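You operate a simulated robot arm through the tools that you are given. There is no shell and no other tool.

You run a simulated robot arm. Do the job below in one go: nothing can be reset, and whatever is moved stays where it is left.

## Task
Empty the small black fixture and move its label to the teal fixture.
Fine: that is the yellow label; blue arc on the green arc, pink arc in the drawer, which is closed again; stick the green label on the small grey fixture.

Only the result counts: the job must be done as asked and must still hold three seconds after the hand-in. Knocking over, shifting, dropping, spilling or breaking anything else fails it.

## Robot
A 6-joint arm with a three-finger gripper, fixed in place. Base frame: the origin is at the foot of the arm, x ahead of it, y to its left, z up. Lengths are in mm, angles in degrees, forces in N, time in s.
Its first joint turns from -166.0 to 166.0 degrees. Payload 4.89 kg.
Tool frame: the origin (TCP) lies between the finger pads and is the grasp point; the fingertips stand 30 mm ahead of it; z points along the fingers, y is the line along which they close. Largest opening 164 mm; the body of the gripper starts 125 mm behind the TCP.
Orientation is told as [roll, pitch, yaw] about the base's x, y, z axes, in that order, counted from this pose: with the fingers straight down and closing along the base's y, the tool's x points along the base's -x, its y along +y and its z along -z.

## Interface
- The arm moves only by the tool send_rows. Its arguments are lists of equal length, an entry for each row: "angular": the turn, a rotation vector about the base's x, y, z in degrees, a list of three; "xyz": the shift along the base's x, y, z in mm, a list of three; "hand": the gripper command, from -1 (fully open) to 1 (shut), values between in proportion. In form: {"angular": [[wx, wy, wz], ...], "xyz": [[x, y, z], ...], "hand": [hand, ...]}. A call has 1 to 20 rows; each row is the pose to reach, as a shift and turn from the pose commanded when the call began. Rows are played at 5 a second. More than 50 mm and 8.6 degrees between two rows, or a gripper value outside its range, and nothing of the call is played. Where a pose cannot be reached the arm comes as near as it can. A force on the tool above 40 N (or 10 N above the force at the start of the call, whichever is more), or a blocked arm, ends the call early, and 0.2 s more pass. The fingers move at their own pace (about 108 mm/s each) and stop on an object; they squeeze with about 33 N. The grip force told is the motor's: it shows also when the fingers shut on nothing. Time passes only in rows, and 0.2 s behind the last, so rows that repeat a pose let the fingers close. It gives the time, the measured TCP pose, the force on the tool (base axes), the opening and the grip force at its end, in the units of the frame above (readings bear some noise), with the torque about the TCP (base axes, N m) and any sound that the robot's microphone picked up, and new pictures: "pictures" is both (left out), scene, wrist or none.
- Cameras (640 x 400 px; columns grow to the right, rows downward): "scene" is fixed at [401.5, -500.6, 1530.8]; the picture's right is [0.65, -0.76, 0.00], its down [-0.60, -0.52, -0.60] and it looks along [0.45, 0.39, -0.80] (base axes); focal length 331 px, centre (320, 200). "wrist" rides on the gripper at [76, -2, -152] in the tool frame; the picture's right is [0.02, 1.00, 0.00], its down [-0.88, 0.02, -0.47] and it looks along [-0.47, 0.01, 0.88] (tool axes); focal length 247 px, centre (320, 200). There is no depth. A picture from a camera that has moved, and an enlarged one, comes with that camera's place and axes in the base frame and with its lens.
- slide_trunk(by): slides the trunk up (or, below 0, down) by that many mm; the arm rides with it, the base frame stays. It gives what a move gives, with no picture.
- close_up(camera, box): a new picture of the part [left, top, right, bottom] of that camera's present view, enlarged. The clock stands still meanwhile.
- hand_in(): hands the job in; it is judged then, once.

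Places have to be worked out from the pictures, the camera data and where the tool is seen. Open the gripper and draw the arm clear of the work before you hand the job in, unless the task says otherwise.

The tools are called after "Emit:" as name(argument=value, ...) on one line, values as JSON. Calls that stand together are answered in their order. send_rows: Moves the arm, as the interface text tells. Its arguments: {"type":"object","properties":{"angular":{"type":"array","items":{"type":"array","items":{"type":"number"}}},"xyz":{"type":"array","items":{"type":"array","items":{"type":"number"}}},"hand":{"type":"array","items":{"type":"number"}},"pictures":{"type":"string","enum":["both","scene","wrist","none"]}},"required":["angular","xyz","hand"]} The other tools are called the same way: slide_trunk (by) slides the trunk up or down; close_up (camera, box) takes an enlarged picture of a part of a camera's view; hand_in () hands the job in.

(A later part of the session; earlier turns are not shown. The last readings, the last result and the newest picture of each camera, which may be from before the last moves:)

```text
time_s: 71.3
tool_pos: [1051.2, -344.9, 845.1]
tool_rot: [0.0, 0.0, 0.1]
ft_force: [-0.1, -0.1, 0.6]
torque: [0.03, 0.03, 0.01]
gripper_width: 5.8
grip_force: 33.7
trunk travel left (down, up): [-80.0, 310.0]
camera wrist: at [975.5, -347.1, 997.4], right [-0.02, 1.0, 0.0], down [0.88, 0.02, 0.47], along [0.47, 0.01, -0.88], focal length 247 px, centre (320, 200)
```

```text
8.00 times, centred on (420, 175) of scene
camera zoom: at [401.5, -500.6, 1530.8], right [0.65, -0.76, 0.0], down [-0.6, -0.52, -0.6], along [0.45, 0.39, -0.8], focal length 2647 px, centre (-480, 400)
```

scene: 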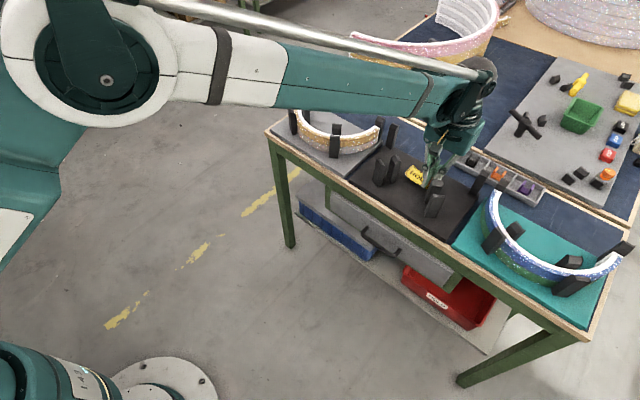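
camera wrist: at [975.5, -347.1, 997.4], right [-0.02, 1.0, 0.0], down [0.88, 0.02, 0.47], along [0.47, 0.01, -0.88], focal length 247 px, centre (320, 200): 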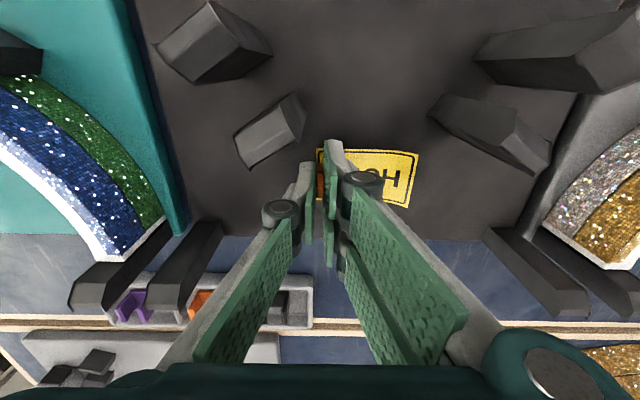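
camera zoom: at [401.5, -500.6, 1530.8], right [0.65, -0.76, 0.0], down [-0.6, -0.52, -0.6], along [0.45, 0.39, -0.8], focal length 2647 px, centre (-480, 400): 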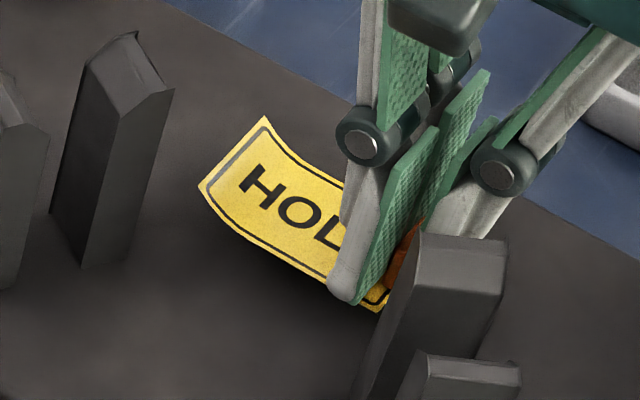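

The label comes away cleanly, its free end curling up. I lift clear of the posts and carry it toward the teal fixture, checking that the arm can reach that far.

Emit:
send_rows(angular=[[0, 0, 0], [0, 0, 0], [0, 0, 0], [0, 0, 0], [0, 0, 0], [0, 0, 0], [0, 0, 0], [0, 0, 0], [0, 0, 0], [0, 0, 0], [0, 0, 0], [0, 0, 0], [0, 0, 0], [0, 0, 0]], xyz=[[0, 0, 30], [0, 0, 65], [0, 0, 100], [0, 0, 130], [0, -20, 140], [0, -55, 140], [0, -90, 140], [0, -125, 140], [0, -160, 140], [0, -195, 140], [0, -230, 140], [0, -265, 140], [0, -300, 140], [0, -330, 140]], hand=[1, 1, 1, 1, 1, 1, 1, 1, 1, 1, 1, 1, 1, 1])

Emit:
close_up(camera="scene", box=[470, 120, 640, 260])

```text
time_s: 74.3
tool_pos: [1044.6, -659.8, 987.0]
tool_rot: [-0.1, -0.1, -0.1]
ft_force: [-3.8, 2.4, 3.8]
torque: [-0.32, -0.45, 0.0]
gripper_width: 6.0
grip_force: 33.1
out of reach, approached as far as the arm can: row 14
trunk travel left (down, up): [-80.0, 310.0]
camera wrist: at [968.0, -662.2, 1138.6], right [-0.02, 1.0, 0.0], down [0.88, 0.02, 0.47], along [0.47, 0.01, -0.88], focal length 247 px, centre (320, 200)
```

scene: 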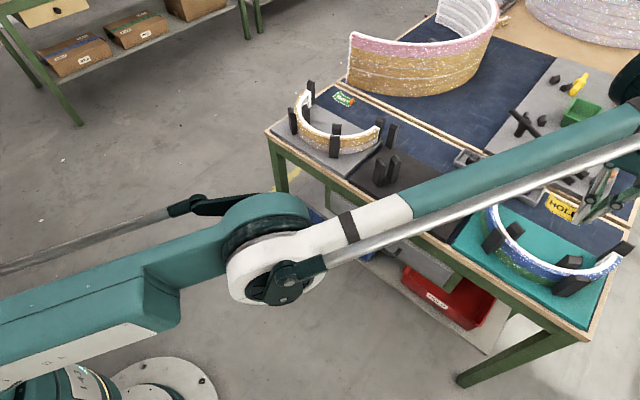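
wrist: 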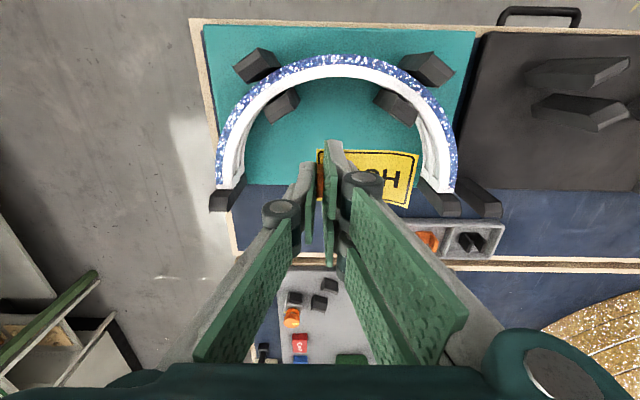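

```text
2.86 times, centred on (555, 190) of scene
camera zoom: at [401.5, -500.6, 1530.8], right [0.65, -0.76, 0.0], down [-0.6, -0.52, -0.6], along [0.45, 0.39, -0.8], focal length 945 px, centre (-351, 229)
```

zoom: 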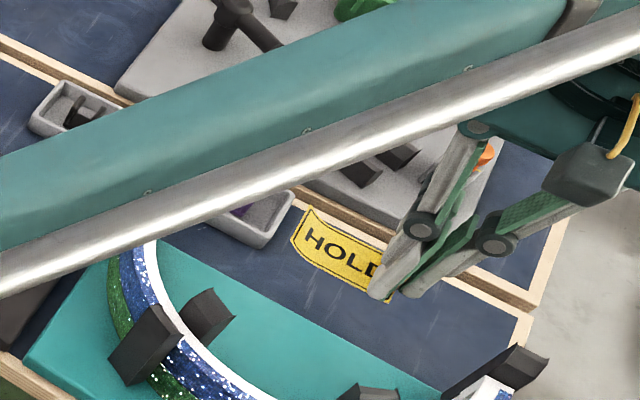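

Tool-down reach ends at a radius of about 1236 at this height, so I need a nearer tab position. I'll turn the label so the tab lies on its base-facing side, and lower the trunk. First I pull back slightly and turn by −90°, well above the posts.

Emit:
send_rows(angular=[[0, 0, 0], [0, 0, -8.2], [0, 0, -16.4], [0, 0, -24.6], [0, 0, -32.8], [0, 0, -41], [0, 0, -49.2], [0, 0, -57.4], [0, 0, -65.6], [0, 0, -73.8], [0, 0, -82], [0, 0, -90], [0, 0, -90]], xyz=[[-20, 15, 10], [-40, 30, 30], [-40, 30, 50], [-40, 30, 70], [-40, 30, 80], [-40, 30, 80], [-40, 30, 80], [-40, 30, 80], [-40, 30, 80], [-40, 30, 80], [-40, 30, 80], [-40, 30, 80], [-40, 30, 80]], hand=[1, 1, 1, 1, 1, 1, 1, 1, 1, 1, 1, 1, 1])

Emit:
close_up(camera="scene", box=[470, 120, 640, 260])

```text
time_s: 77.2
tool_pos: [1010.2, -634.3, 1067.1]
tool_rot: [-0.2, 0.1, -90.1]
ft_force: [0.5, 0.1, -0.9]
torque: [0.01, -0.01, 0.02]
gripper_width: 6.0
grip_force: 33.2
out of reach, approached as far as the arm can: row 1, 2, 3, 4, 5, 6, 7, 8, 9, 10, 11, 12, 13
trunk travel left (down, up): [-80.0, 310.0]
camera wrist: at [1008.9, -558.0, 1218.7], right [1.0, 0.02, 0.0], down [0.02, -0.88, 0.47], along [0.01, -0.47, -0.88], focal length 247 px, centre (320, 200)
```

scene: 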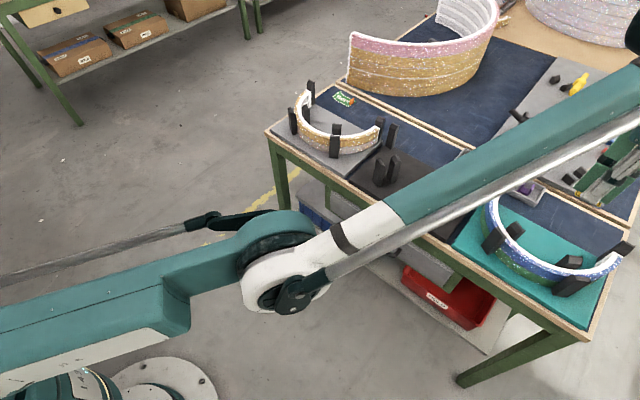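
wrist: 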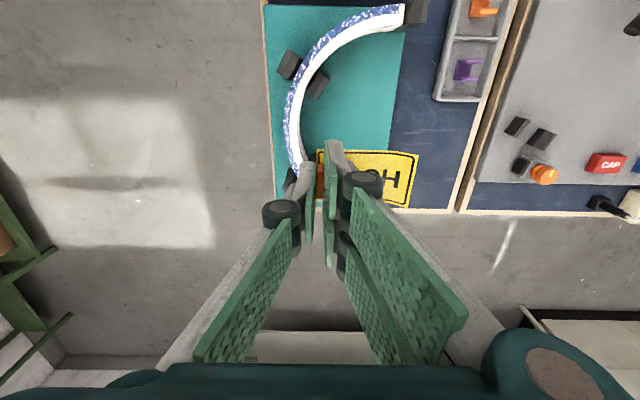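

```text
2.86 times, centred on (555, 190) of scene
camera zoom: at [401.5, -500.6, 1530.8], right [0.65, -0.76, 0.0], down [-0.6, -0.52, -0.6], along [0.45, 0.39, -0.8], focal length 945 px, centre (-351, 229)
```

zoom: 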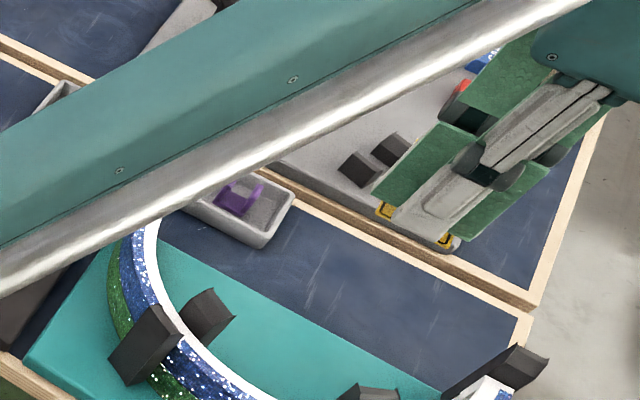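

The arm flags out of reach although it is close to the goal, so I check what the commanded pose now is with a null move.

Emit:
send_rows(angular=[[0, 0, 0], [0, 0, 0]], xyz=[[0, 0, 0], [0, 0, 0]], hand=[1, 1], pictures="none")

```text
time_s: 77.8
tool_pos: [1009.1, -633.9, 1066.5]
tool_rot: [-0.2, 0.0, -90.0]
ft_force: [-0.3, 0.5, 0.1]
torque: [0.01, 0.03, 0.04]
gripper_width: 6.0
grip_force: 33.1
trunk travel left (down, up): [-80.0, 310.0]
```

The commanded pose is now consistent with the measured one. I descend at this spot and watch whether the reach improves lower down.

Emit:
send_rows(angular=[[0, 0, 0], [0, 0, 0], [0, 0, 0], [0, 0, 0], [0, 0, 0]], xyz=[[0, 0, -30], [0, 0, -60], [0, 0, -90], [0, -2, -120], [0, -4, -130]], hand=[1, 1, 1, 1, 1])

Emit:
close_up(camera="wrist", box=[200, 20, 440, 170])

```text
time_s: 79.0
tool_pos: [1047.8, -662.8, 951.7]
tool_rot: [-0.2, 0.1, -89.9]
ft_force: [0.6, -0.8, -0.4]
torque: [-0.04, -0.04, -0.03]
gripper_width: 6.2
grip_force: 32.5
out of reach, approached as far as the arm can: row 1, 2, 3, 4, 5
trunk travel left (down, up): [-80.0, 310.0]
camera wrist: at [1046.9, -586.3, 1104.3], right [1.0, 0.02, 0.0], down [0.02, -0.88, 0.47], along [0.01, -0.47, -0.88], focal length 247 px, centre (320, 200)
```

scene: 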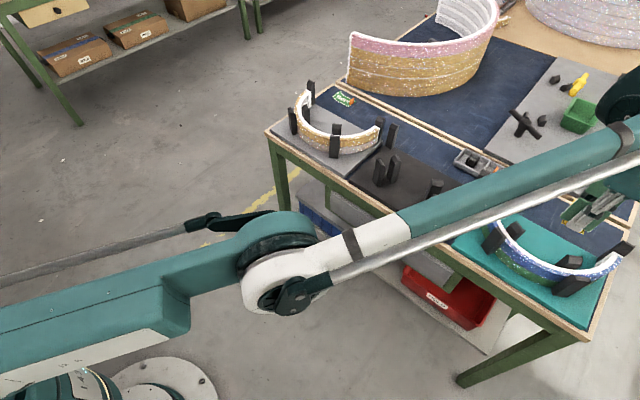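
wrist: 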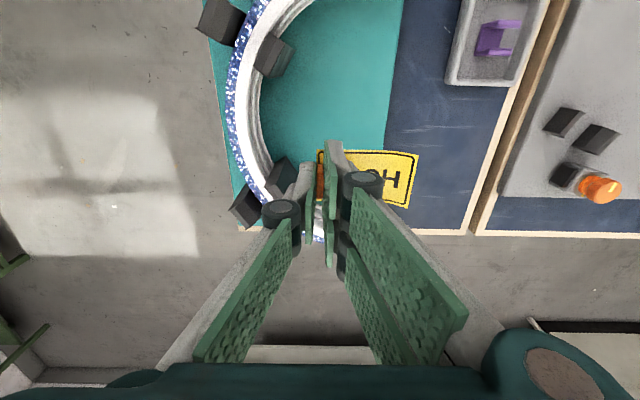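

```text
2.67 times, centred on (320, 95) of wrist
camera zoom: at [1046.9, -586.3, 1104.3], right [1.0, 0.02, 0.0], down [0.02, -0.88, 0.47], along [0.01, -0.47, -0.88], focal length 659 px, centre (320, 480)
```

zoom: 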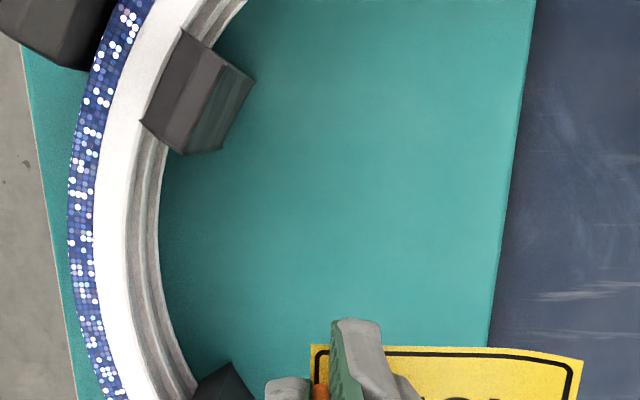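

The arm slid outward along its extension limit instead of descending straight: a near-straight elbow. The label is still held and nothing was touched. I ask for a clear inward move to get the elbow bent again.

Emit:
send_rows(angular=[[0, 0, 0], [0, 0, 0], [0, 0, 0], [0, 0, 0], [0, 0, 0]], xyz=[[-20, 13, 5], [-40, 26, 10], [-60, 39, 15], [-80, 52, 20], [-80, 52, 20]], hand=[1, 1, 1, 1, 1])

```text
time_s: 80.2
tool_pos: [1034.8, -654.4, 1000.0]
tool_rot: [-0.1, 0.2, -90.0]
ft_force: [-0.4, -0.2, -1.0]
torque: [-0.02, 0.04, -0.01]
gripper_width: 5.8
grip_force: 33.2
out of reach, approached as far as the arm can: row 1, 2, 3, 4, 5
trunk travel left (down, up): [-80.0, 310.0]
camera wrist: at [1033.6, -578.2, 1151.4], right [1.0, 0.02, 0.0], down [0.02, -0.88, 0.47], along [0.01, -0.47, -0.88], focal length 247 px, centre (320, 200)
```

scene: 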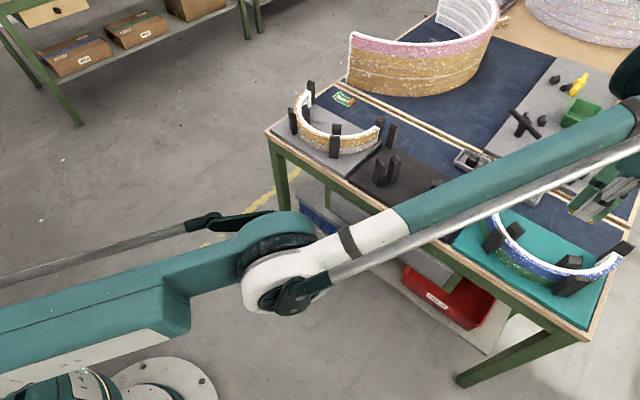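
wrist: 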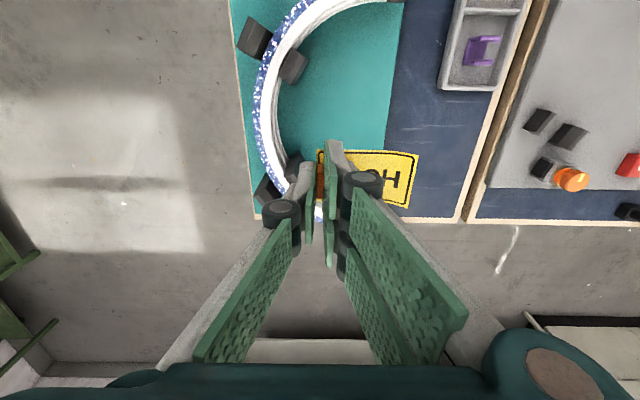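

The pictures show the elbow staying fixed: the arm went straight and tipped into an elbow-low branch, with the shoulder at its stop. Raising the trunk and then lowering the tool should take it back through straight to the elbow-high branch, safely above everything.

Emit:
slide_trunk(by=120)

Emit:
send_rows(angular=[[0, 0, 0], [0, 0, 0], [0, 0, 0], [0, 0, 0], [0, 0, 0], [0, 0, 0]], xyz=[[0, 0, -20], [0, 0, -40], [0, 0, -60], [0, 0, -80], [0, 0, -95], [0, 0, -110]], hand=[1, 1, 1, 1, 1, 1])

```text
time_s: 81.7
tool_pos: [1035.0, -653.5, 1118.7]
tool_rot: [-0.1, 0.1, -90.0]
ft_force: [-0.2, -0.3, -0.3]
torque: [-0.02, 0.0, -0.01]
gripper_width: 6.1
grip_force: 33.0
trunk travel left (down, up): [-200.0, 190.0]
```

```text
time_s: 83.0
tool_pos: [1057.2, -669.8, 1015.6]
tool_rot: [-0.2, 0.1, -90.0]
ft_force: [0.2, -1.0, -0.2]
torque: [0.0, -0.02, -0.02]
gripper_width: 6.0
grip_force: 33.1
out of reach, approached as far as the arm can: row 1, 2, 3, 4, 5, 6
trunk travel left (down, up): [-200.0, 190.0]
camera wrist: at [1057.5, -593.9, 1166.8], right [1.0, 0.02, 0.0], down [0.02, -0.88, 0.47], along [0.01, -0.47, -0.88], focal length 247 px, centre (320, 200)
```

scene: 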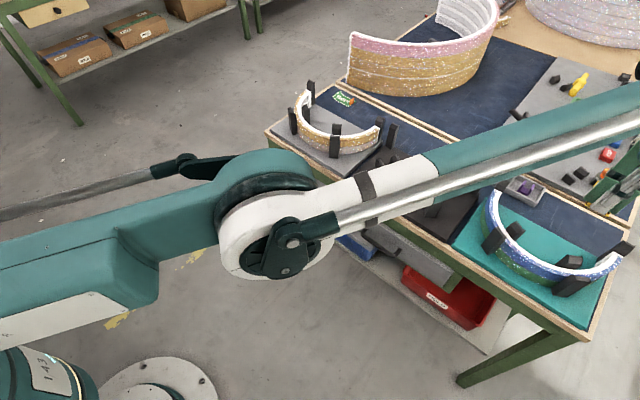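
wrist: 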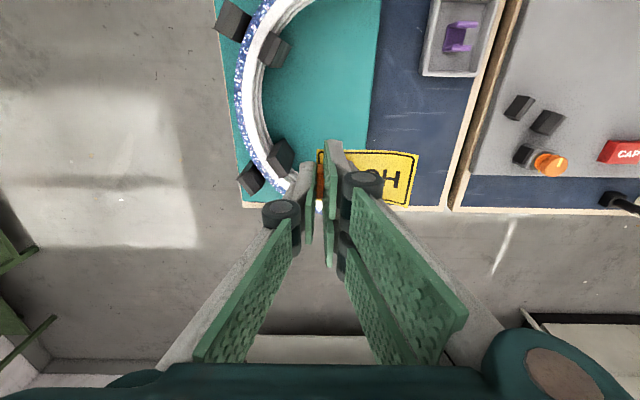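

The reach is still growing as the forearm comes down, so it is not yet past straight. I raise the trunk another 100 and lower the tool again by the same kind of amount.

Emit:
slide_trunk(by=100)

Emit:
send_rows(angular=[[0, 0, 0], [0, 0, 0], [0, 0, 0], [0, 0, 0], [0, 0, 0], [0, 0, 0]], xyz=[[-2, 1, -20], [-4, 3, -40], [-6, 4, -60], [-8, 5, -80], [-10, 6, -100], [-12, 8, -115]], hand=[1, 1, 1, 1, 1, 1])

```text
time_s: 84.4
tool_pos: [1057.2, -669.6, 1114.5]
tool_rot: [-0.3, 0.1, -89.9]
ft_force: [-0.3, -0.4, -0.8]
torque: [0.03, 0.04, -0.04]
gripper_width: 6.0
grip_force: 32.8
trunk travel left (down, up): [-300.0, 90.0]
```

```text
time_s: 85.8
tool_pos: [1046.0, -661.0, 999.9]
tool_rot: [-0.2, 0.1, -90.0]
ft_force: [-0.2, 0.2, 0.0]
torque: [-0.01, -0.06, -0.03]
gripper_width: 6.2
grip_force: 32.9
out of reach, approached as far as the arm can: row 1
trunk travel left (down, up): [-300.0, 90.0]
camera wrist: at [1045.1, -585.9, 1152.0], right [1.0, 0.02, 0.0], down [0.02, -0.88, 0.47], along [0.01, -0.47, -0.88], focal length 247 px, centre (320, 200)
```

scene: 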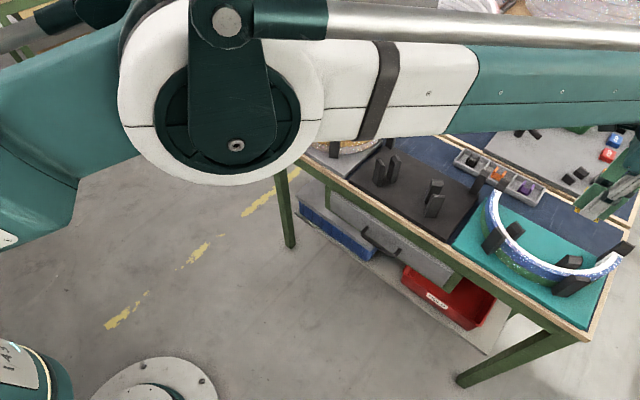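
wrist: 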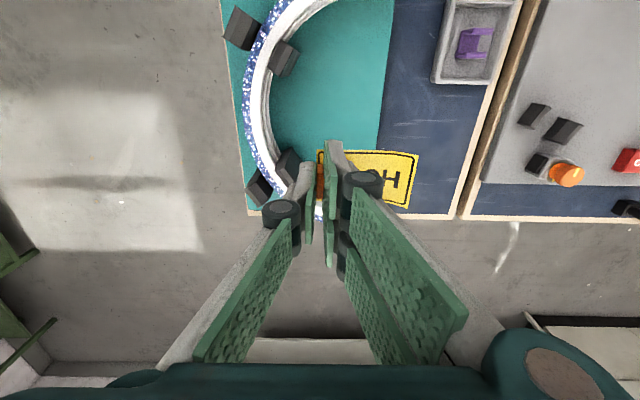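

The elbow is back in the high branch and follows commands exactly. I move in to the placing spot, tab at about (1010,-638), and go down to z≈900.

Emit:
send_rows(angular=[[0, 0, 0], [0, 0, 0], [0, 0, 0], [0, 0, 0], [0, 0, 0], [0, 0, 0]], xyz=[[-18, 12, 0], [-36, 23, 0], [-36, 23, -30], [-36, 23, -60], [-36, 23, -85], [-36, 23, -100]], hand=[1, 1, 1, 1, 1, 1])

Emit:
close_up(camera="wrist", box=[200, 60, 440, 210])

Emit:
close_up(camera="scene", box=[470, 150, 640, 290])

```text
time_s: 87.2
tool_pos: [1010.4, -639.9, 899.8]
tool_rot: [-0.2, 0.1, -90.0]
ft_force: [-0.9, 0.6, -0.6]
torque: [0.0, 0.01, 0.02]
gripper_width: 6.1
grip_force: 32.6
trunk travel left (down, up): [-300.0, 90.0]
camera wrist: at [1010.3, -563.5, 1051.8], right [1.0, 0.02, 0.0], down [0.02, -0.88, 0.47], along [0.01, -0.47, -0.88], focal length 247 px, centre (320, 200)
```

scene: 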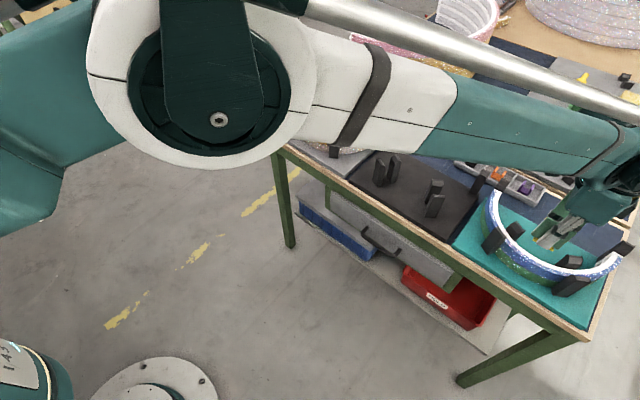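
wrist: 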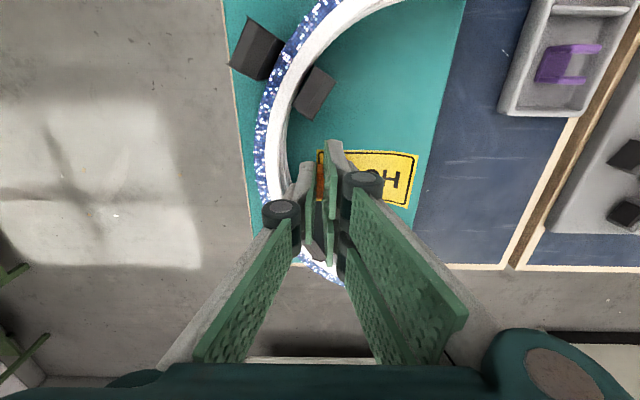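

```text
2.67 times, centred on (320, 135) of wrist
camera zoom: at [1010.3, -563.5, 1051.8], right [1.0, 0.02, 0.0], down [0.02, -0.88, 0.47], along [0.01, -0.47, -0.88], focal length 659 px, centre (320, 373)
```

zoom: 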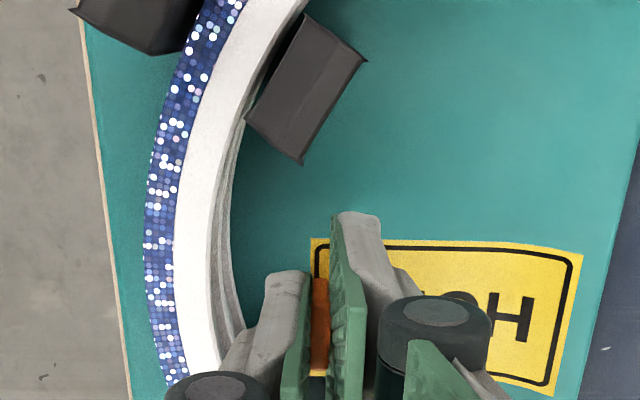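

```text
2.86 times, centred on (555, 220) of scene
camera zoom: at [401.5, -500.6, 1530.8], right [0.65, -0.76, 0.0], down [-0.6, -0.52, -0.6], along [0.45, 0.39, -0.8], focal length 945 px, centre (-351, 143)
```

zoom: 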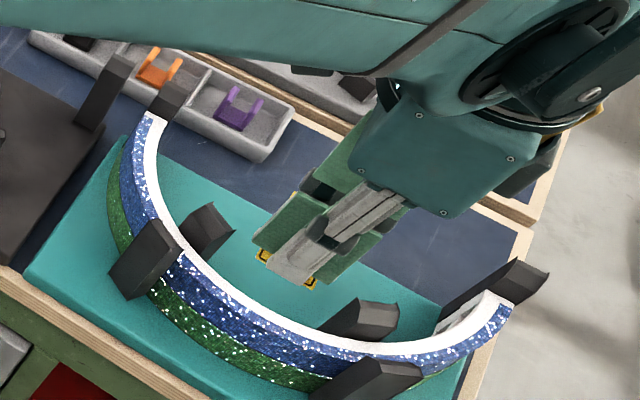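

The label hangs over the centre of the teal plate, clear of posts and arc. I lower it to just above the plate.

Emit:
send_rows(angular=[[0, 0, 0], [0, 0, 0], [0, 0, 0], [0, 0, 0]], xyz=[[0, 0, -20], [0, 0, -40], [0, 0, -54], [0, 0, -62]], hand=[1, 1, 1, 1])

Emit:
close_up(camera="wrist", box=[200, 60, 440, 210])

Emit:
close_up(camera="scene", box=[500, 190, 620, 265])

```text
time_s: 88.2
tool_pos: [1010.6, -637.7, 837.8]
tool_rot: [-0.2, 0.2, -90.0]
ft_force: [0.3, -0.5, -0.3]
torque: [-0.01, -0.02, -0.01]
gripper_width: 6.3
grip_force: 32.7
trunk travel left (down, up): [-300.0, 90.0]
camera wrist: at [1010.2, -562.4, 989.8], right [1.0, 0.02, 0.0], down [0.02, -0.88, 0.47], along [0.01, -0.47, -0.88], focal length 247 px, centre (320, 200)
```

scene: 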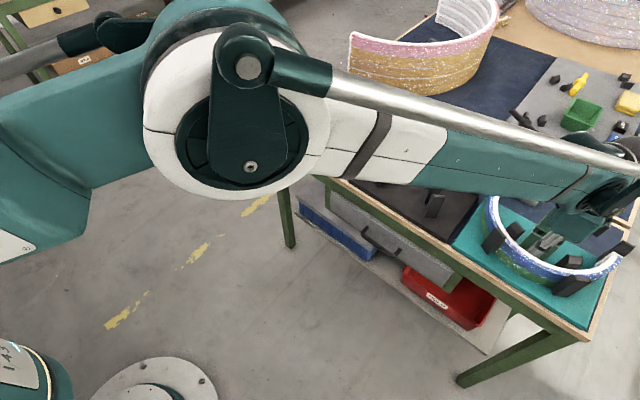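
wrist: 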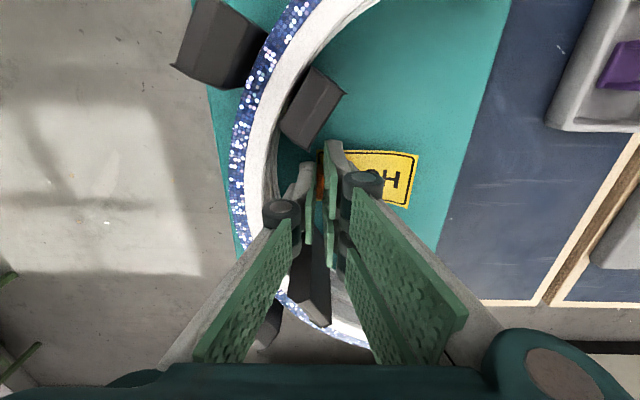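

```text
2.67 times, centred on (320, 135) of wrist
camera zoom: at [1010.2, -562.4, 989.8], right [1.0, 0.02, 0.0], down [0.02, -0.88, 0.47], along [0.01, -0.47, -0.88], focal length 659 px, centre (320, 373)
```

zoom: 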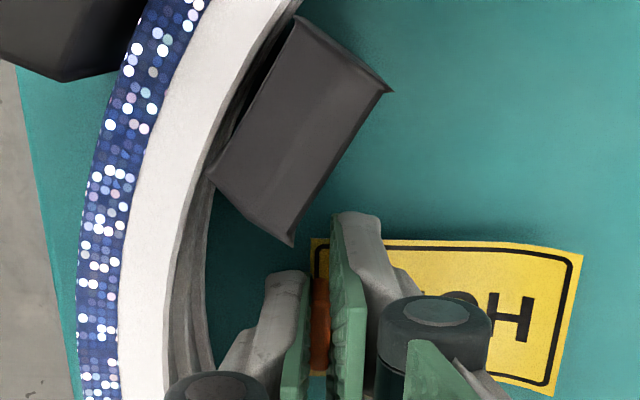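

```text
5.33 times, centred on (560, 228) of scene
camera zoom: at [401.5, -500.6, 1530.8], right [0.65, -0.76, 0.0], down [-0.6, -0.52, -0.6], along [0.45, 0.39, -0.8], focal length 1765 px, centre (-960, 53)
```

zoom: 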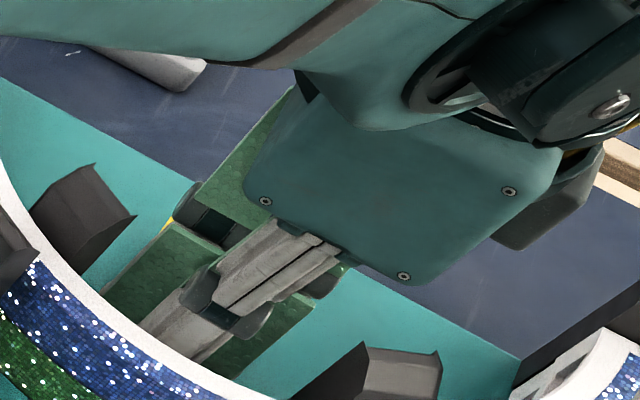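

There is still no contact. I go down the last few millimetres in 2 mm steps until it touches.

Emit:
send_rows(angular=[[0, 0, 0], [0, 0, 0], [0, 0, 0]], xyz=[[0, 0, -2], [0, 0, -4], [0, 0, -4.5]], hand=[1, 1, 1], pictures="none")

Emit:
send_rows(angular=[[0, 0, 0], [0, 0, 0]], xyz=[[0, 0, -1], [0, 0, -2]], hand=[1, 1], pictures="wrist")

```text
time_s: 89.0
tool_pos: [1010.6, -638.4, 833.9]
tool_rot: [-0.2, 0.0, -89.9]
ft_force: [1.2, 0.0, 0.3]
torque: [0.0, 0.03, -0.01]
gripper_width: 6.2
grip_force: 32.6
trunk travel left (down, up): [-300.0, 90.0]
```

```text
time_s: 89.6
tool_pos: [1010.0, -639.0, 833.1]
tool_rot: [-0.2, 0.0, -90.0]
ft_force: [1.1, 0.2, 6.1]
torque: [-0.07, -0.09, 0.01]
gripper_width: 6.0
grip_force: 32.7
trunk travel left (down, up): [-300.0, 90.0]
camera wrist: at [1009.2, -562.7, 984.3], right [1.0, 0.02, 0.0], down [0.02, -0.88, 0.47], along [0.01, -0.47, -0.88], focal length 247 px, centre (320, 200)
```

wrist: 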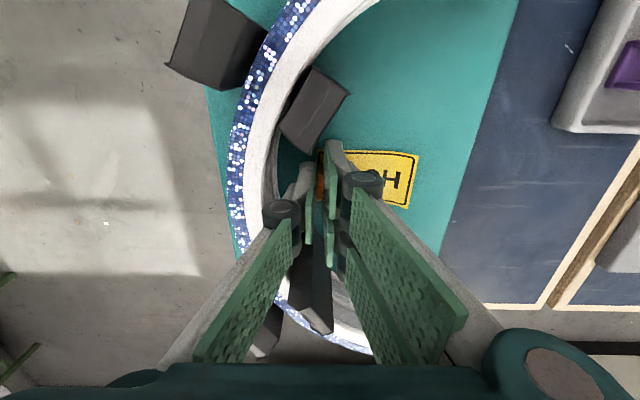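

Contact is at 6 N. I press slightly more and hold a moment so the label sticks, then look.

Emit:
send_rows(angular=[[0, 0, 0], [0, 0, 0], [0, 0, 0], [0, 0, 0]], xyz=[[0, 0, -0.7], [0, 0, -1.4], [0, 0, -1.4], [0, 0, -1.4]], hand=[1, 1, 1, 1], pictures="none")

Emit:
close_up(camera="wrist", box=[240, 110, 440, 235])

Emit:
close_up(camera="scene", box=[500, 190, 620, 265])

```text
time_s: 90.6
tool_pos: [1009.1, -638.8, 831.2]
tool_rot: [-0.2, 0.1, -90.0]
ft_force: [5.4, -2.5, 25.4]
torque: [-0.27, -0.26, -0.03]
gripper_width: 6.1
grip_force: 33.6
trunk travel left (down, up): [-300.0, 90.0]
```

```text
3.20 times, centred on (340, 172) of wrist
camera zoom: at [1008.8, -562.5, 983.9], right [1.0, 0.02, 0.0], down [0.02, -0.88, 0.47], along [0.01, -0.47, -0.88], focal length 790 px, centre (256, 288)
```

zoom: 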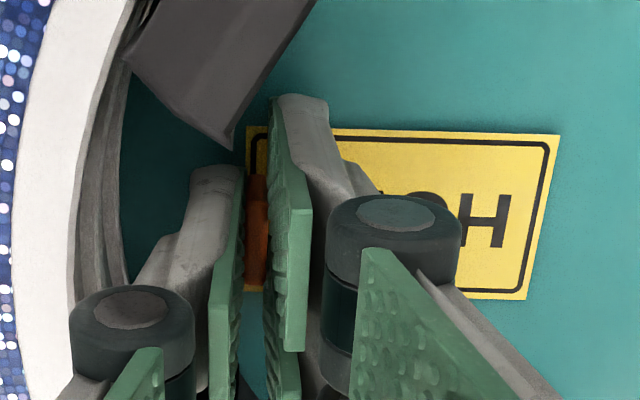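

```text
5.33 times, centred on (560, 228) of scene
camera zoom: at [401.5, -500.6, 1530.8], right [0.65, -0.76, 0.0], down [-0.6, -0.52, -0.6], along [0.45, 0.39, -0.8], focal length 1765 px, centre (-960, 53)
```

zoom: 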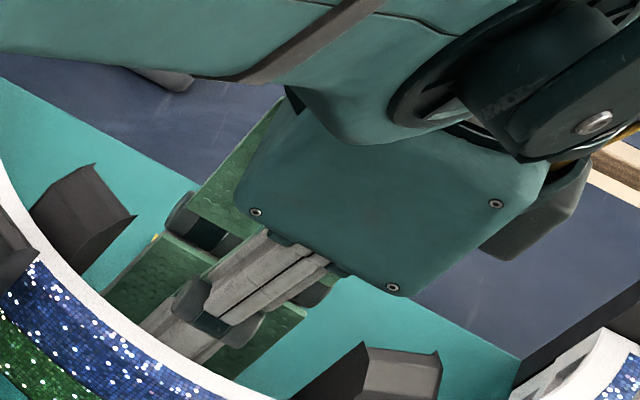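

The label now lies flat and stuck on the teal plate. I open the fingers a little and rise straight up.

Emit:
send_rows(angular=[[0, 0, 0], [0, 0, 0], [0, 0, 0], [0, 0, 0], [0, 0, 0], [0, 0, 0], [0, 0, 0], [0, 0, 0], [0, 0, 0]], xyz=[[0, 0, 1], [0, 0, 1.5], [0, 0, 1.5], [0, 0, 15], [0, 0, 40], [0, 0, 75], [0, 0, 110], [0, 0, 145], [0, 0, 160]], hand=[0.8, 0.76, 0.76, 0.76, 0.76, 0.76, 0.76, 0.76, 0.76])

Emit:
close_up(camera="wrist", box=[200, 60, 440, 210])

Emit:
close_up(camera="scene", box=[470, 150, 640, 290])

```text
time_s: 92.6
tool_pos: [1010.4, -638.3, 991.6]
tool_rot: [-0.2, 0.1, -90.0]
ft_force: [1.3, 0.3, 0.3]
torque: [0.01, 0.0, -0.01]
gripper_width: 19.5
grip_force: 0.1
trunk travel left (down, up): [-300.0, 90.0]
camera wrist: at [1009.8, -562.6, 1142.5], right [1.0, 0.02, 0.0], down [0.02, -0.88, 0.47], along [0.01, -0.47, -0.88], focal length 247 px, centre (320, 200)
```

scene: 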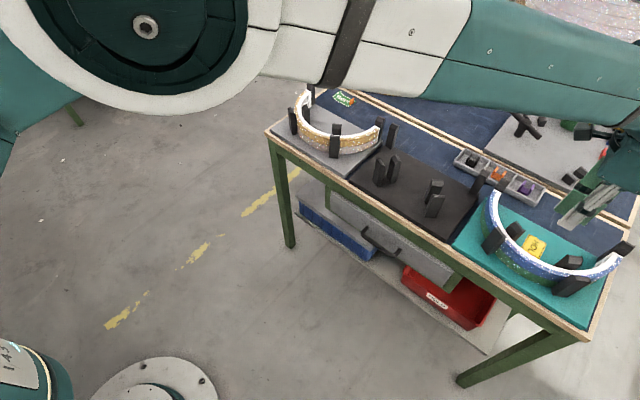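
wrist: 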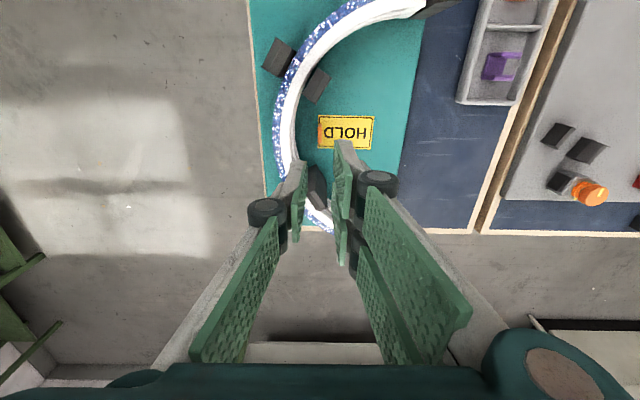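

```text
2.67 times, centred on (320, 135) of wrist
camera zoom: at [1009.8, -562.6, 1142.5], right [1.0, 0.02, 0.0], down [0.02, -0.88, 0.47], along [0.01, -0.47, -0.88], focal length 659 px, centre (320, 373)
```

zoom: 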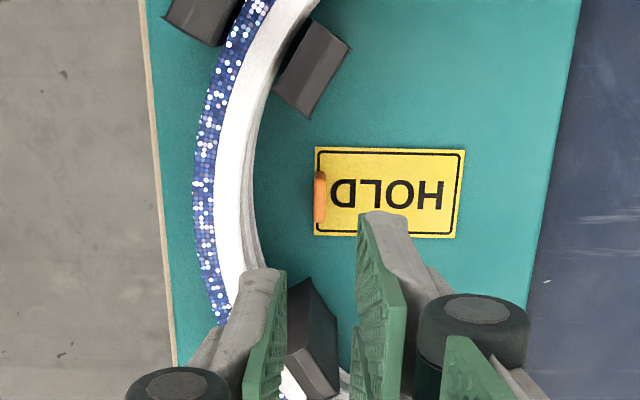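

```text
2.86 times, centred on (555, 220) of scene
camera zoom: at [401.5, -500.6, 1530.8], right [0.65, -0.76, 0.0], down [-0.6, -0.52, -0.6], along [0.45, 0.39, -0.8], focal length 945 px, centre (-351, 143)
```

zoom: 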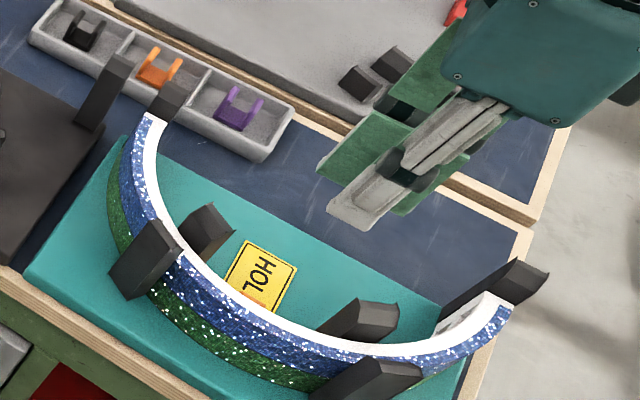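

The HOLD label lies flat and tab-up in the middle of the teal plate. Next is the GOOD label: I rise, turn back to yaw 0 and move to a viewing pose near it, well above the tall arc behind.

Emit:
send_rows(angular=[[0, 0, 5], [0, 0, 10], [0, 0, 15], [0, 0, 20], [0, 0, 25], [0, 0, 30], [0, 0, 35], [0, 0, 40], [0, 0, 45], [0, 0, 50], [0, 0, 55], [0, 0, 60], [0, 0, 65], [0, 0, 70], [0, 0, 75], [0, 0, 80], [0, 0, 85], [0, 0, 90]], xyz=[[0, 25, 25], [0, 50, 50], [0, 75, 75], [0, 105, 100], [0, 140, 120], [0, 178, 128], [0, 218, 128], [0, 258, 128], [0, 300, 128], [0, 342, 128], [0, 384, 128], [0, 426, 128], [5, 468, 128], [15, 510, 128], [25, 552, 128], [35, 594, 128], [48, 636, 128], [60, 676, 128]], hand=[0.76, 0.76, 0.76, 0.5, 0.5, 0.5, 0.5, 0.5, 0.5, 0.5, 0.5, 0.5, 0.5, 0.5, 0.5, 0.5, 0.5, 0.5])

Emit:
close_up(camera="wrist", box=[240, 120, 440, 245])

Emit:
close_up(camera="scene", box=[280, 60, 440, 160])

```text
time_s: 96.4
tool_pos: [1069.1, 36.4, 1118.6]
tool_rot: [-0.2, 0.1, 0.1]
ft_force: [0.3, -0.8, -0.4]
torque: [0.13, -0.02, -0.02]
gripper_width: 41.1
grip_force: 0.2
trunk travel left (down, up): [-300.0, 90.0]
camera wrist: at [993.9, 34.6, 1270.7], right [-0.02, 1.0, 0.0], down [0.88, 0.02, 0.47], along [0.47, 0.01, -0.88], focal length 247 px, centre (320, 200)
```

scene: 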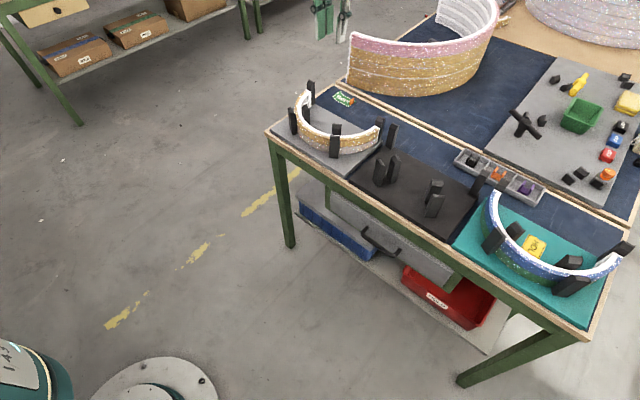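
wrist: 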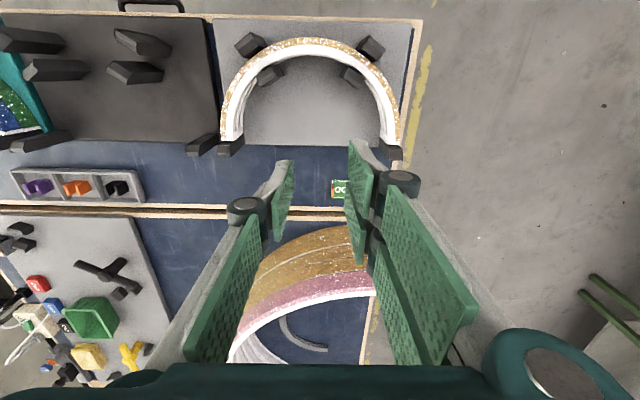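

```text
3.20 times, centred on (340, 182) of wrist
camera zoom: at [993.9, 34.6, 1270.7], right [-0.02, 1.0, 0.0], down [0.88, 0.02, 0.47], along [0.47, 0.01, -0.88], focal length 790 px, centre (256, 256)
```

zoom: 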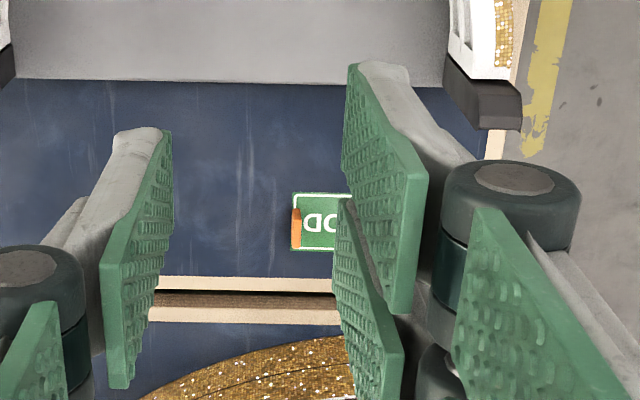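

```text
4.00 times, centred on (360, 110) of scene
camera zoom: at [401.5, -500.6, 1530.8], right [0.65, -0.76, 0.0], down [-0.6, -0.52, -0.6], along [0.45, 0.39, -0.8], focal length 1324 px, centre (160, 560)
```

zoom: 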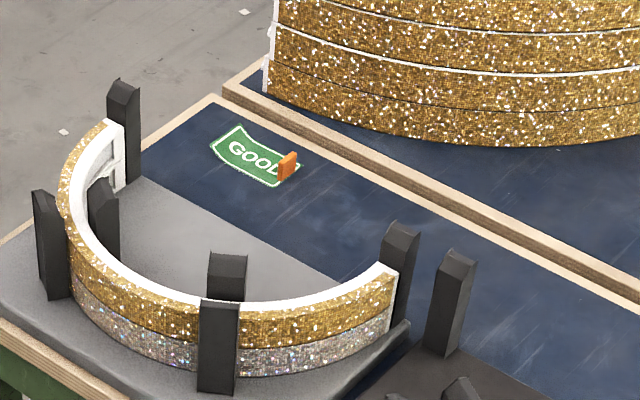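

The tab of the GOOD label is at about (1229,68) on the table (z≈777). The tall arc's wall is about 100 mm behind it, so a vertical tool fits. I approach in two stages, going down and outward.

Emit:
send_rows(angular=[[0, 0, 0], [0, 0, 0], [0, 0, 0], [0, 0, 0], [0, 0, 0], [0, 0, 0], [0, 0, 0], [0, 0, 0]], xyz=[[20, 8, -35], [40, 16, -70], [60, 24, -105], [80, 31, -140], [100, 31, -170], [120, 31, -195], [140, 31, -210], [160, 31, -215]], hand=[0.5, 0.5, 0.5, 0.5, 0.5, 0.5, 0.5, 0.5])

Emit:
close_up(camera="wrist", box=[240, 100, 400, 200])

Emit:
close_up(camera="scene", box=[300, 40, 420, 115])

```text
time_s: 98.2
tool_pos: [1231.0, 68.1, 903.7]
tool_rot: [-0.2, 0.1, 0.0]
ft_force: [-0.3, 1.0, 0.7]
torque: [0.01, -0.08, -0.03]
gripper_width: 41.1
grip_force: 0.0
trunk travel left (down, up): [-300.0, 90.0]
camera wrist: at [1154.8, 67.4, 1054.7], right [-0.02, 1.0, 0.0], down [0.88, 0.02, 0.47], along [0.47, 0.01, -0.88], focal length 247 px, centre (320, 200)
```

scene: 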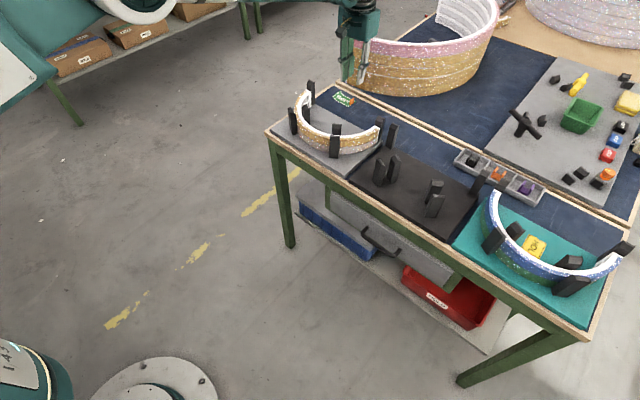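
wrist: 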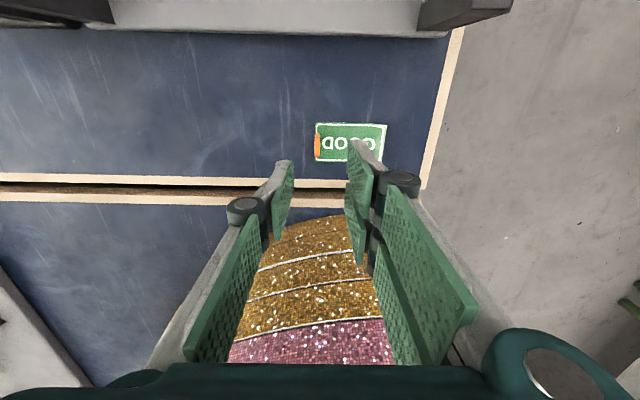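

```text
4.00 times, centred on (320, 150) of wrist
camera zoom: at [1154.8, 67.4, 1054.7], right [-0.02, 1.0, 0.0], down [0.88, 0.02, 0.47], along [0.47, 0.01, -0.88], focal length 988 px, centre (320, 400)
```

zoom: 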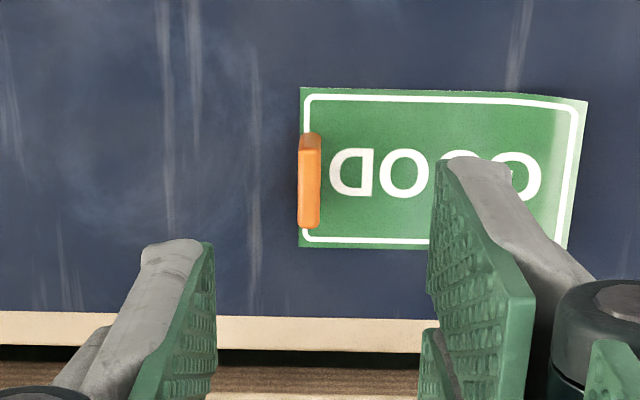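

```text
5.33 times, centred on (360, 78) of scene
camera zoom: at [401.5, -500.6, 1530.8], right [0.65, -0.76, 0.0], down [-0.6, -0.52, -0.6], along [0.45, 0.39, -0.8], focal length 1765 px, centre (107, 853)
```

zoom: 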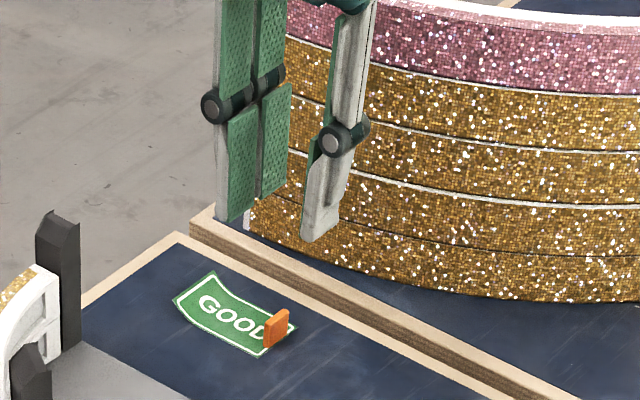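

The arm reaches it in good posture. The tab is 3.3 mm to -y and 2 mm to -x of the tool axis, so I correct, narrow the fingers to about 25 mm and descend to z≈832.

Emit:
send_rows(angular=[[0, 0, 0], [0, 0, 0], [0, 0, 0], [0, 0, 0]], xyz=[[-2, -3.3, -20], [-2, -3.3, -45], [-2, -3.3, -62], [-2, -3.3, -72]], hand=[0.7, 0.7, 0.7, 0.7])

Emit:
close_up(camera="wrist", box=[240, 120, 400, 220])

Emit:
close_up(camera="scene", box=[310, 70, 390, 120])

```text
time_s: 99.2
tool_pos: [1228.9, 65.4, 830.3]
tool_rot: [-0.2, 0.1, 0.0]
ft_force: [0.5, 0.4, 0.0]
torque: [0.04, 0.04, -0.01]
gripper_width: 24.7
grip_force: 0.1
trunk travel left (down, up): [-300.0, 90.0]
camera wrist: at [1152.5, 64.0, 982.5], right [-0.02, 1.0, 0.0], down [0.88, 0.02, 0.47], along [0.47, 0.01, -0.88], focal length 247 px, centre (320, 200)
```

scene: 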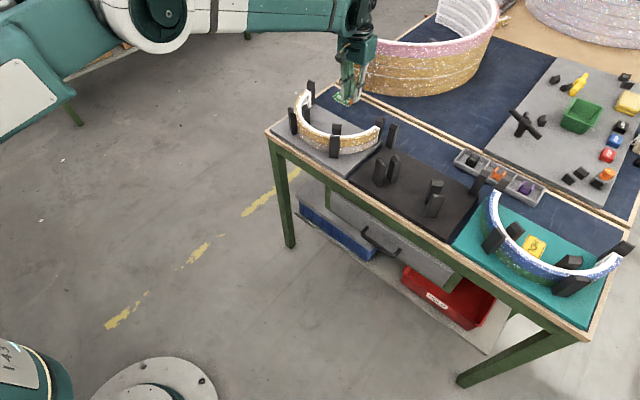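
wrist: 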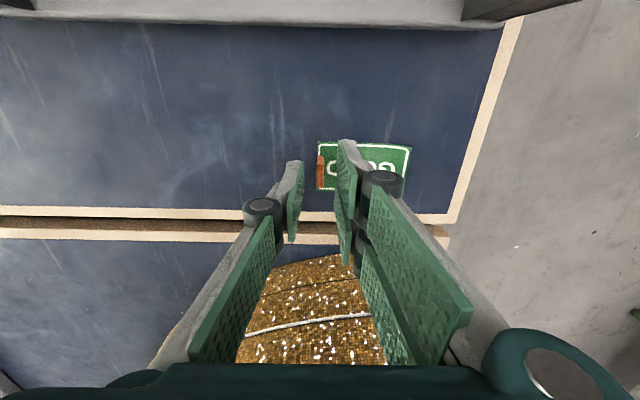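

```text
4.00 times, centred on (320, 170) of wrist
camera zoom: at [1152.5, 64.0, 982.5], right [-0.02, 1.0, 0.0], down [0.88, 0.02, 0.47], along [0.47, 0.01, -0.88], focal length 988 px, centre (320, 320)
```

zoom: 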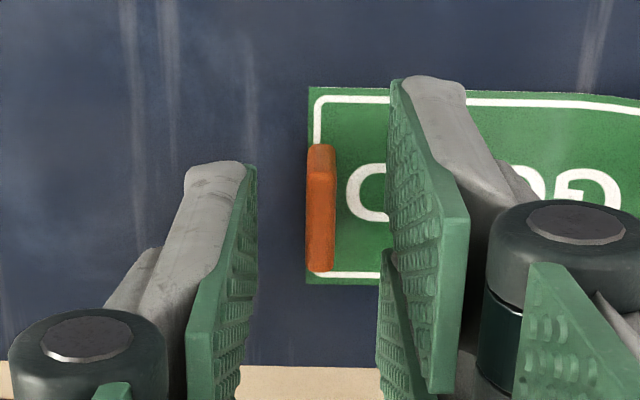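

```text
8.00 times, centred on (350, 95) of scene
camera zoom: at [401.5, -500.6, 1530.8], right [0.65, -0.76, 0.0], down [-0.6, -0.52, -0.6], along [0.45, 0.39, -0.8], focal length 2647 px, centre (80, 1040)
```

zoom: 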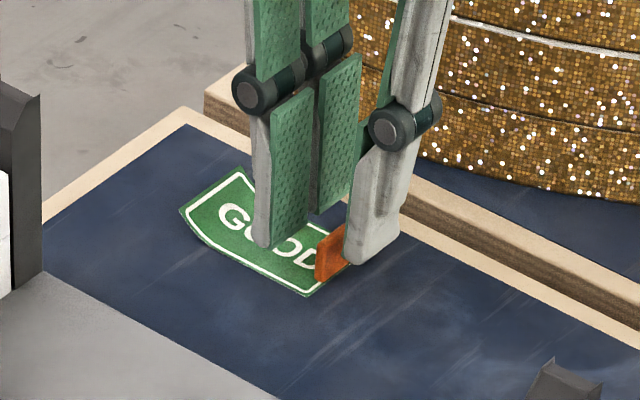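

The tab is well centred. I descend 15 mm more, with the tips a few mm above the table, and close.

Emit:
send_rows(angular=[[0, 0, 0], [0, 0, 0], [0, 0, 0]], xyz=[[0, 0, -6], [0, 0, -11], [0, 0, -15]], hand=[0.7, 0.7, 0.7], pictures="none")

Emit:
close_up(camera="scene", box=[310, 70, 390, 120])

Emit:
close_up(camera="wrist", box=[240, 120, 400, 220])

```text
time_s: 100.0
tool_pos: [1225.8, 64.7, 817.1]
tool_rot: [-0.2, 0.0, 0.0]
ft_force: [0.2, 0.0, -0.4]
torque: [-0.02, 0.02, -0.02]
gripper_width: 24.7
grip_force: 0.0
out of reach, approached as far as the arm can: row 3
trunk travel left (down, up): [-300.0, 90.0]
```

```text
8.00 times, centred on (350, 95) of scene
camera zoom: at [401.5, -500.6, 1530.8], right [0.65, -0.76, 0.0], down [-0.6, -0.52, -0.6], along [0.45, 0.39, -0.8], focal length 2647 px, centre (80, 1040)
```

zoom: 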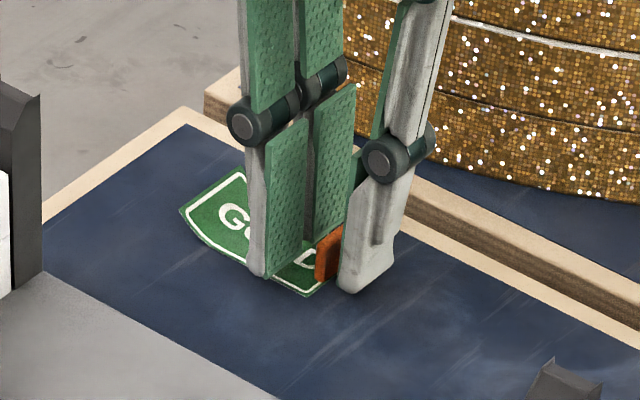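

```text
4.00 times, centred on (320, 170) of wrist
camera zoom: at [1149.2, 63.5, 968.8], right [-0.02, 1.0, 0.0], down [0.88, 0.02, 0.47], along [0.47, 0.01, -0.88], focal length 988 px, centre (320, 320)
```

zoom: 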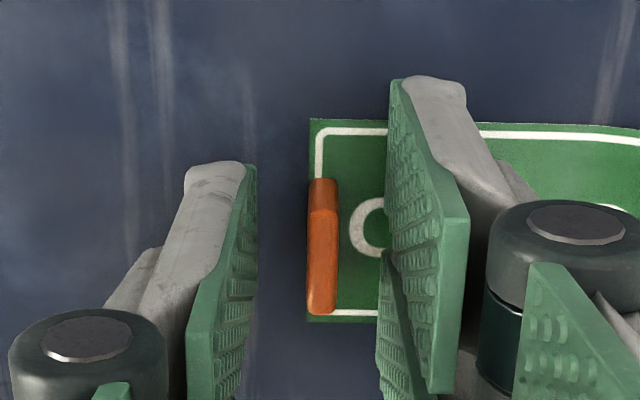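

At this trunk height the arm is just at full stretch, 3 mm short, and the fingers straddle the tab with no contact. I ease inward 8 mm at the same height to bring the elbow off its straight position.

Emit:
send_rows(angular=[[0, 0, 0], [0, 0, 0], [0, 0, 0]], xyz=[[-3, 0, 0], [-6, 0, 0], [-8, 0, 0]], hand=[0.7, 0.7, 0.7], pictures="scene")

```text
time_s: 100.8
tool_pos: [1217.7, 65.4, 818.6]
tool_rot: [-0.2, 0.1, 0.0]
ft_force: [-0.5, -0.1, 0.5]
torque: [-0.04, 0.01, 0.04]
gripper_width: 24.9
grip_force: 0.1
trunk travel left (down, up): [-300.0, 90.0]
```

scene: 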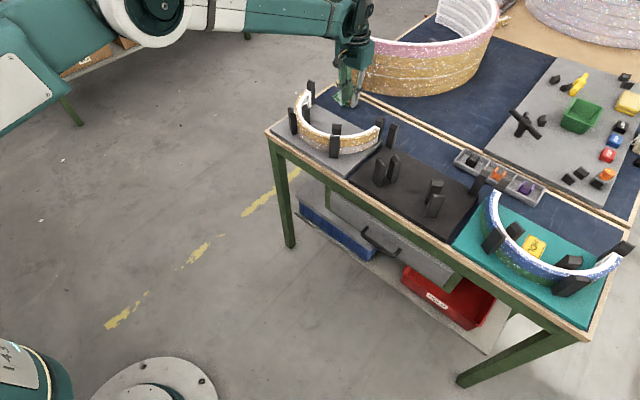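

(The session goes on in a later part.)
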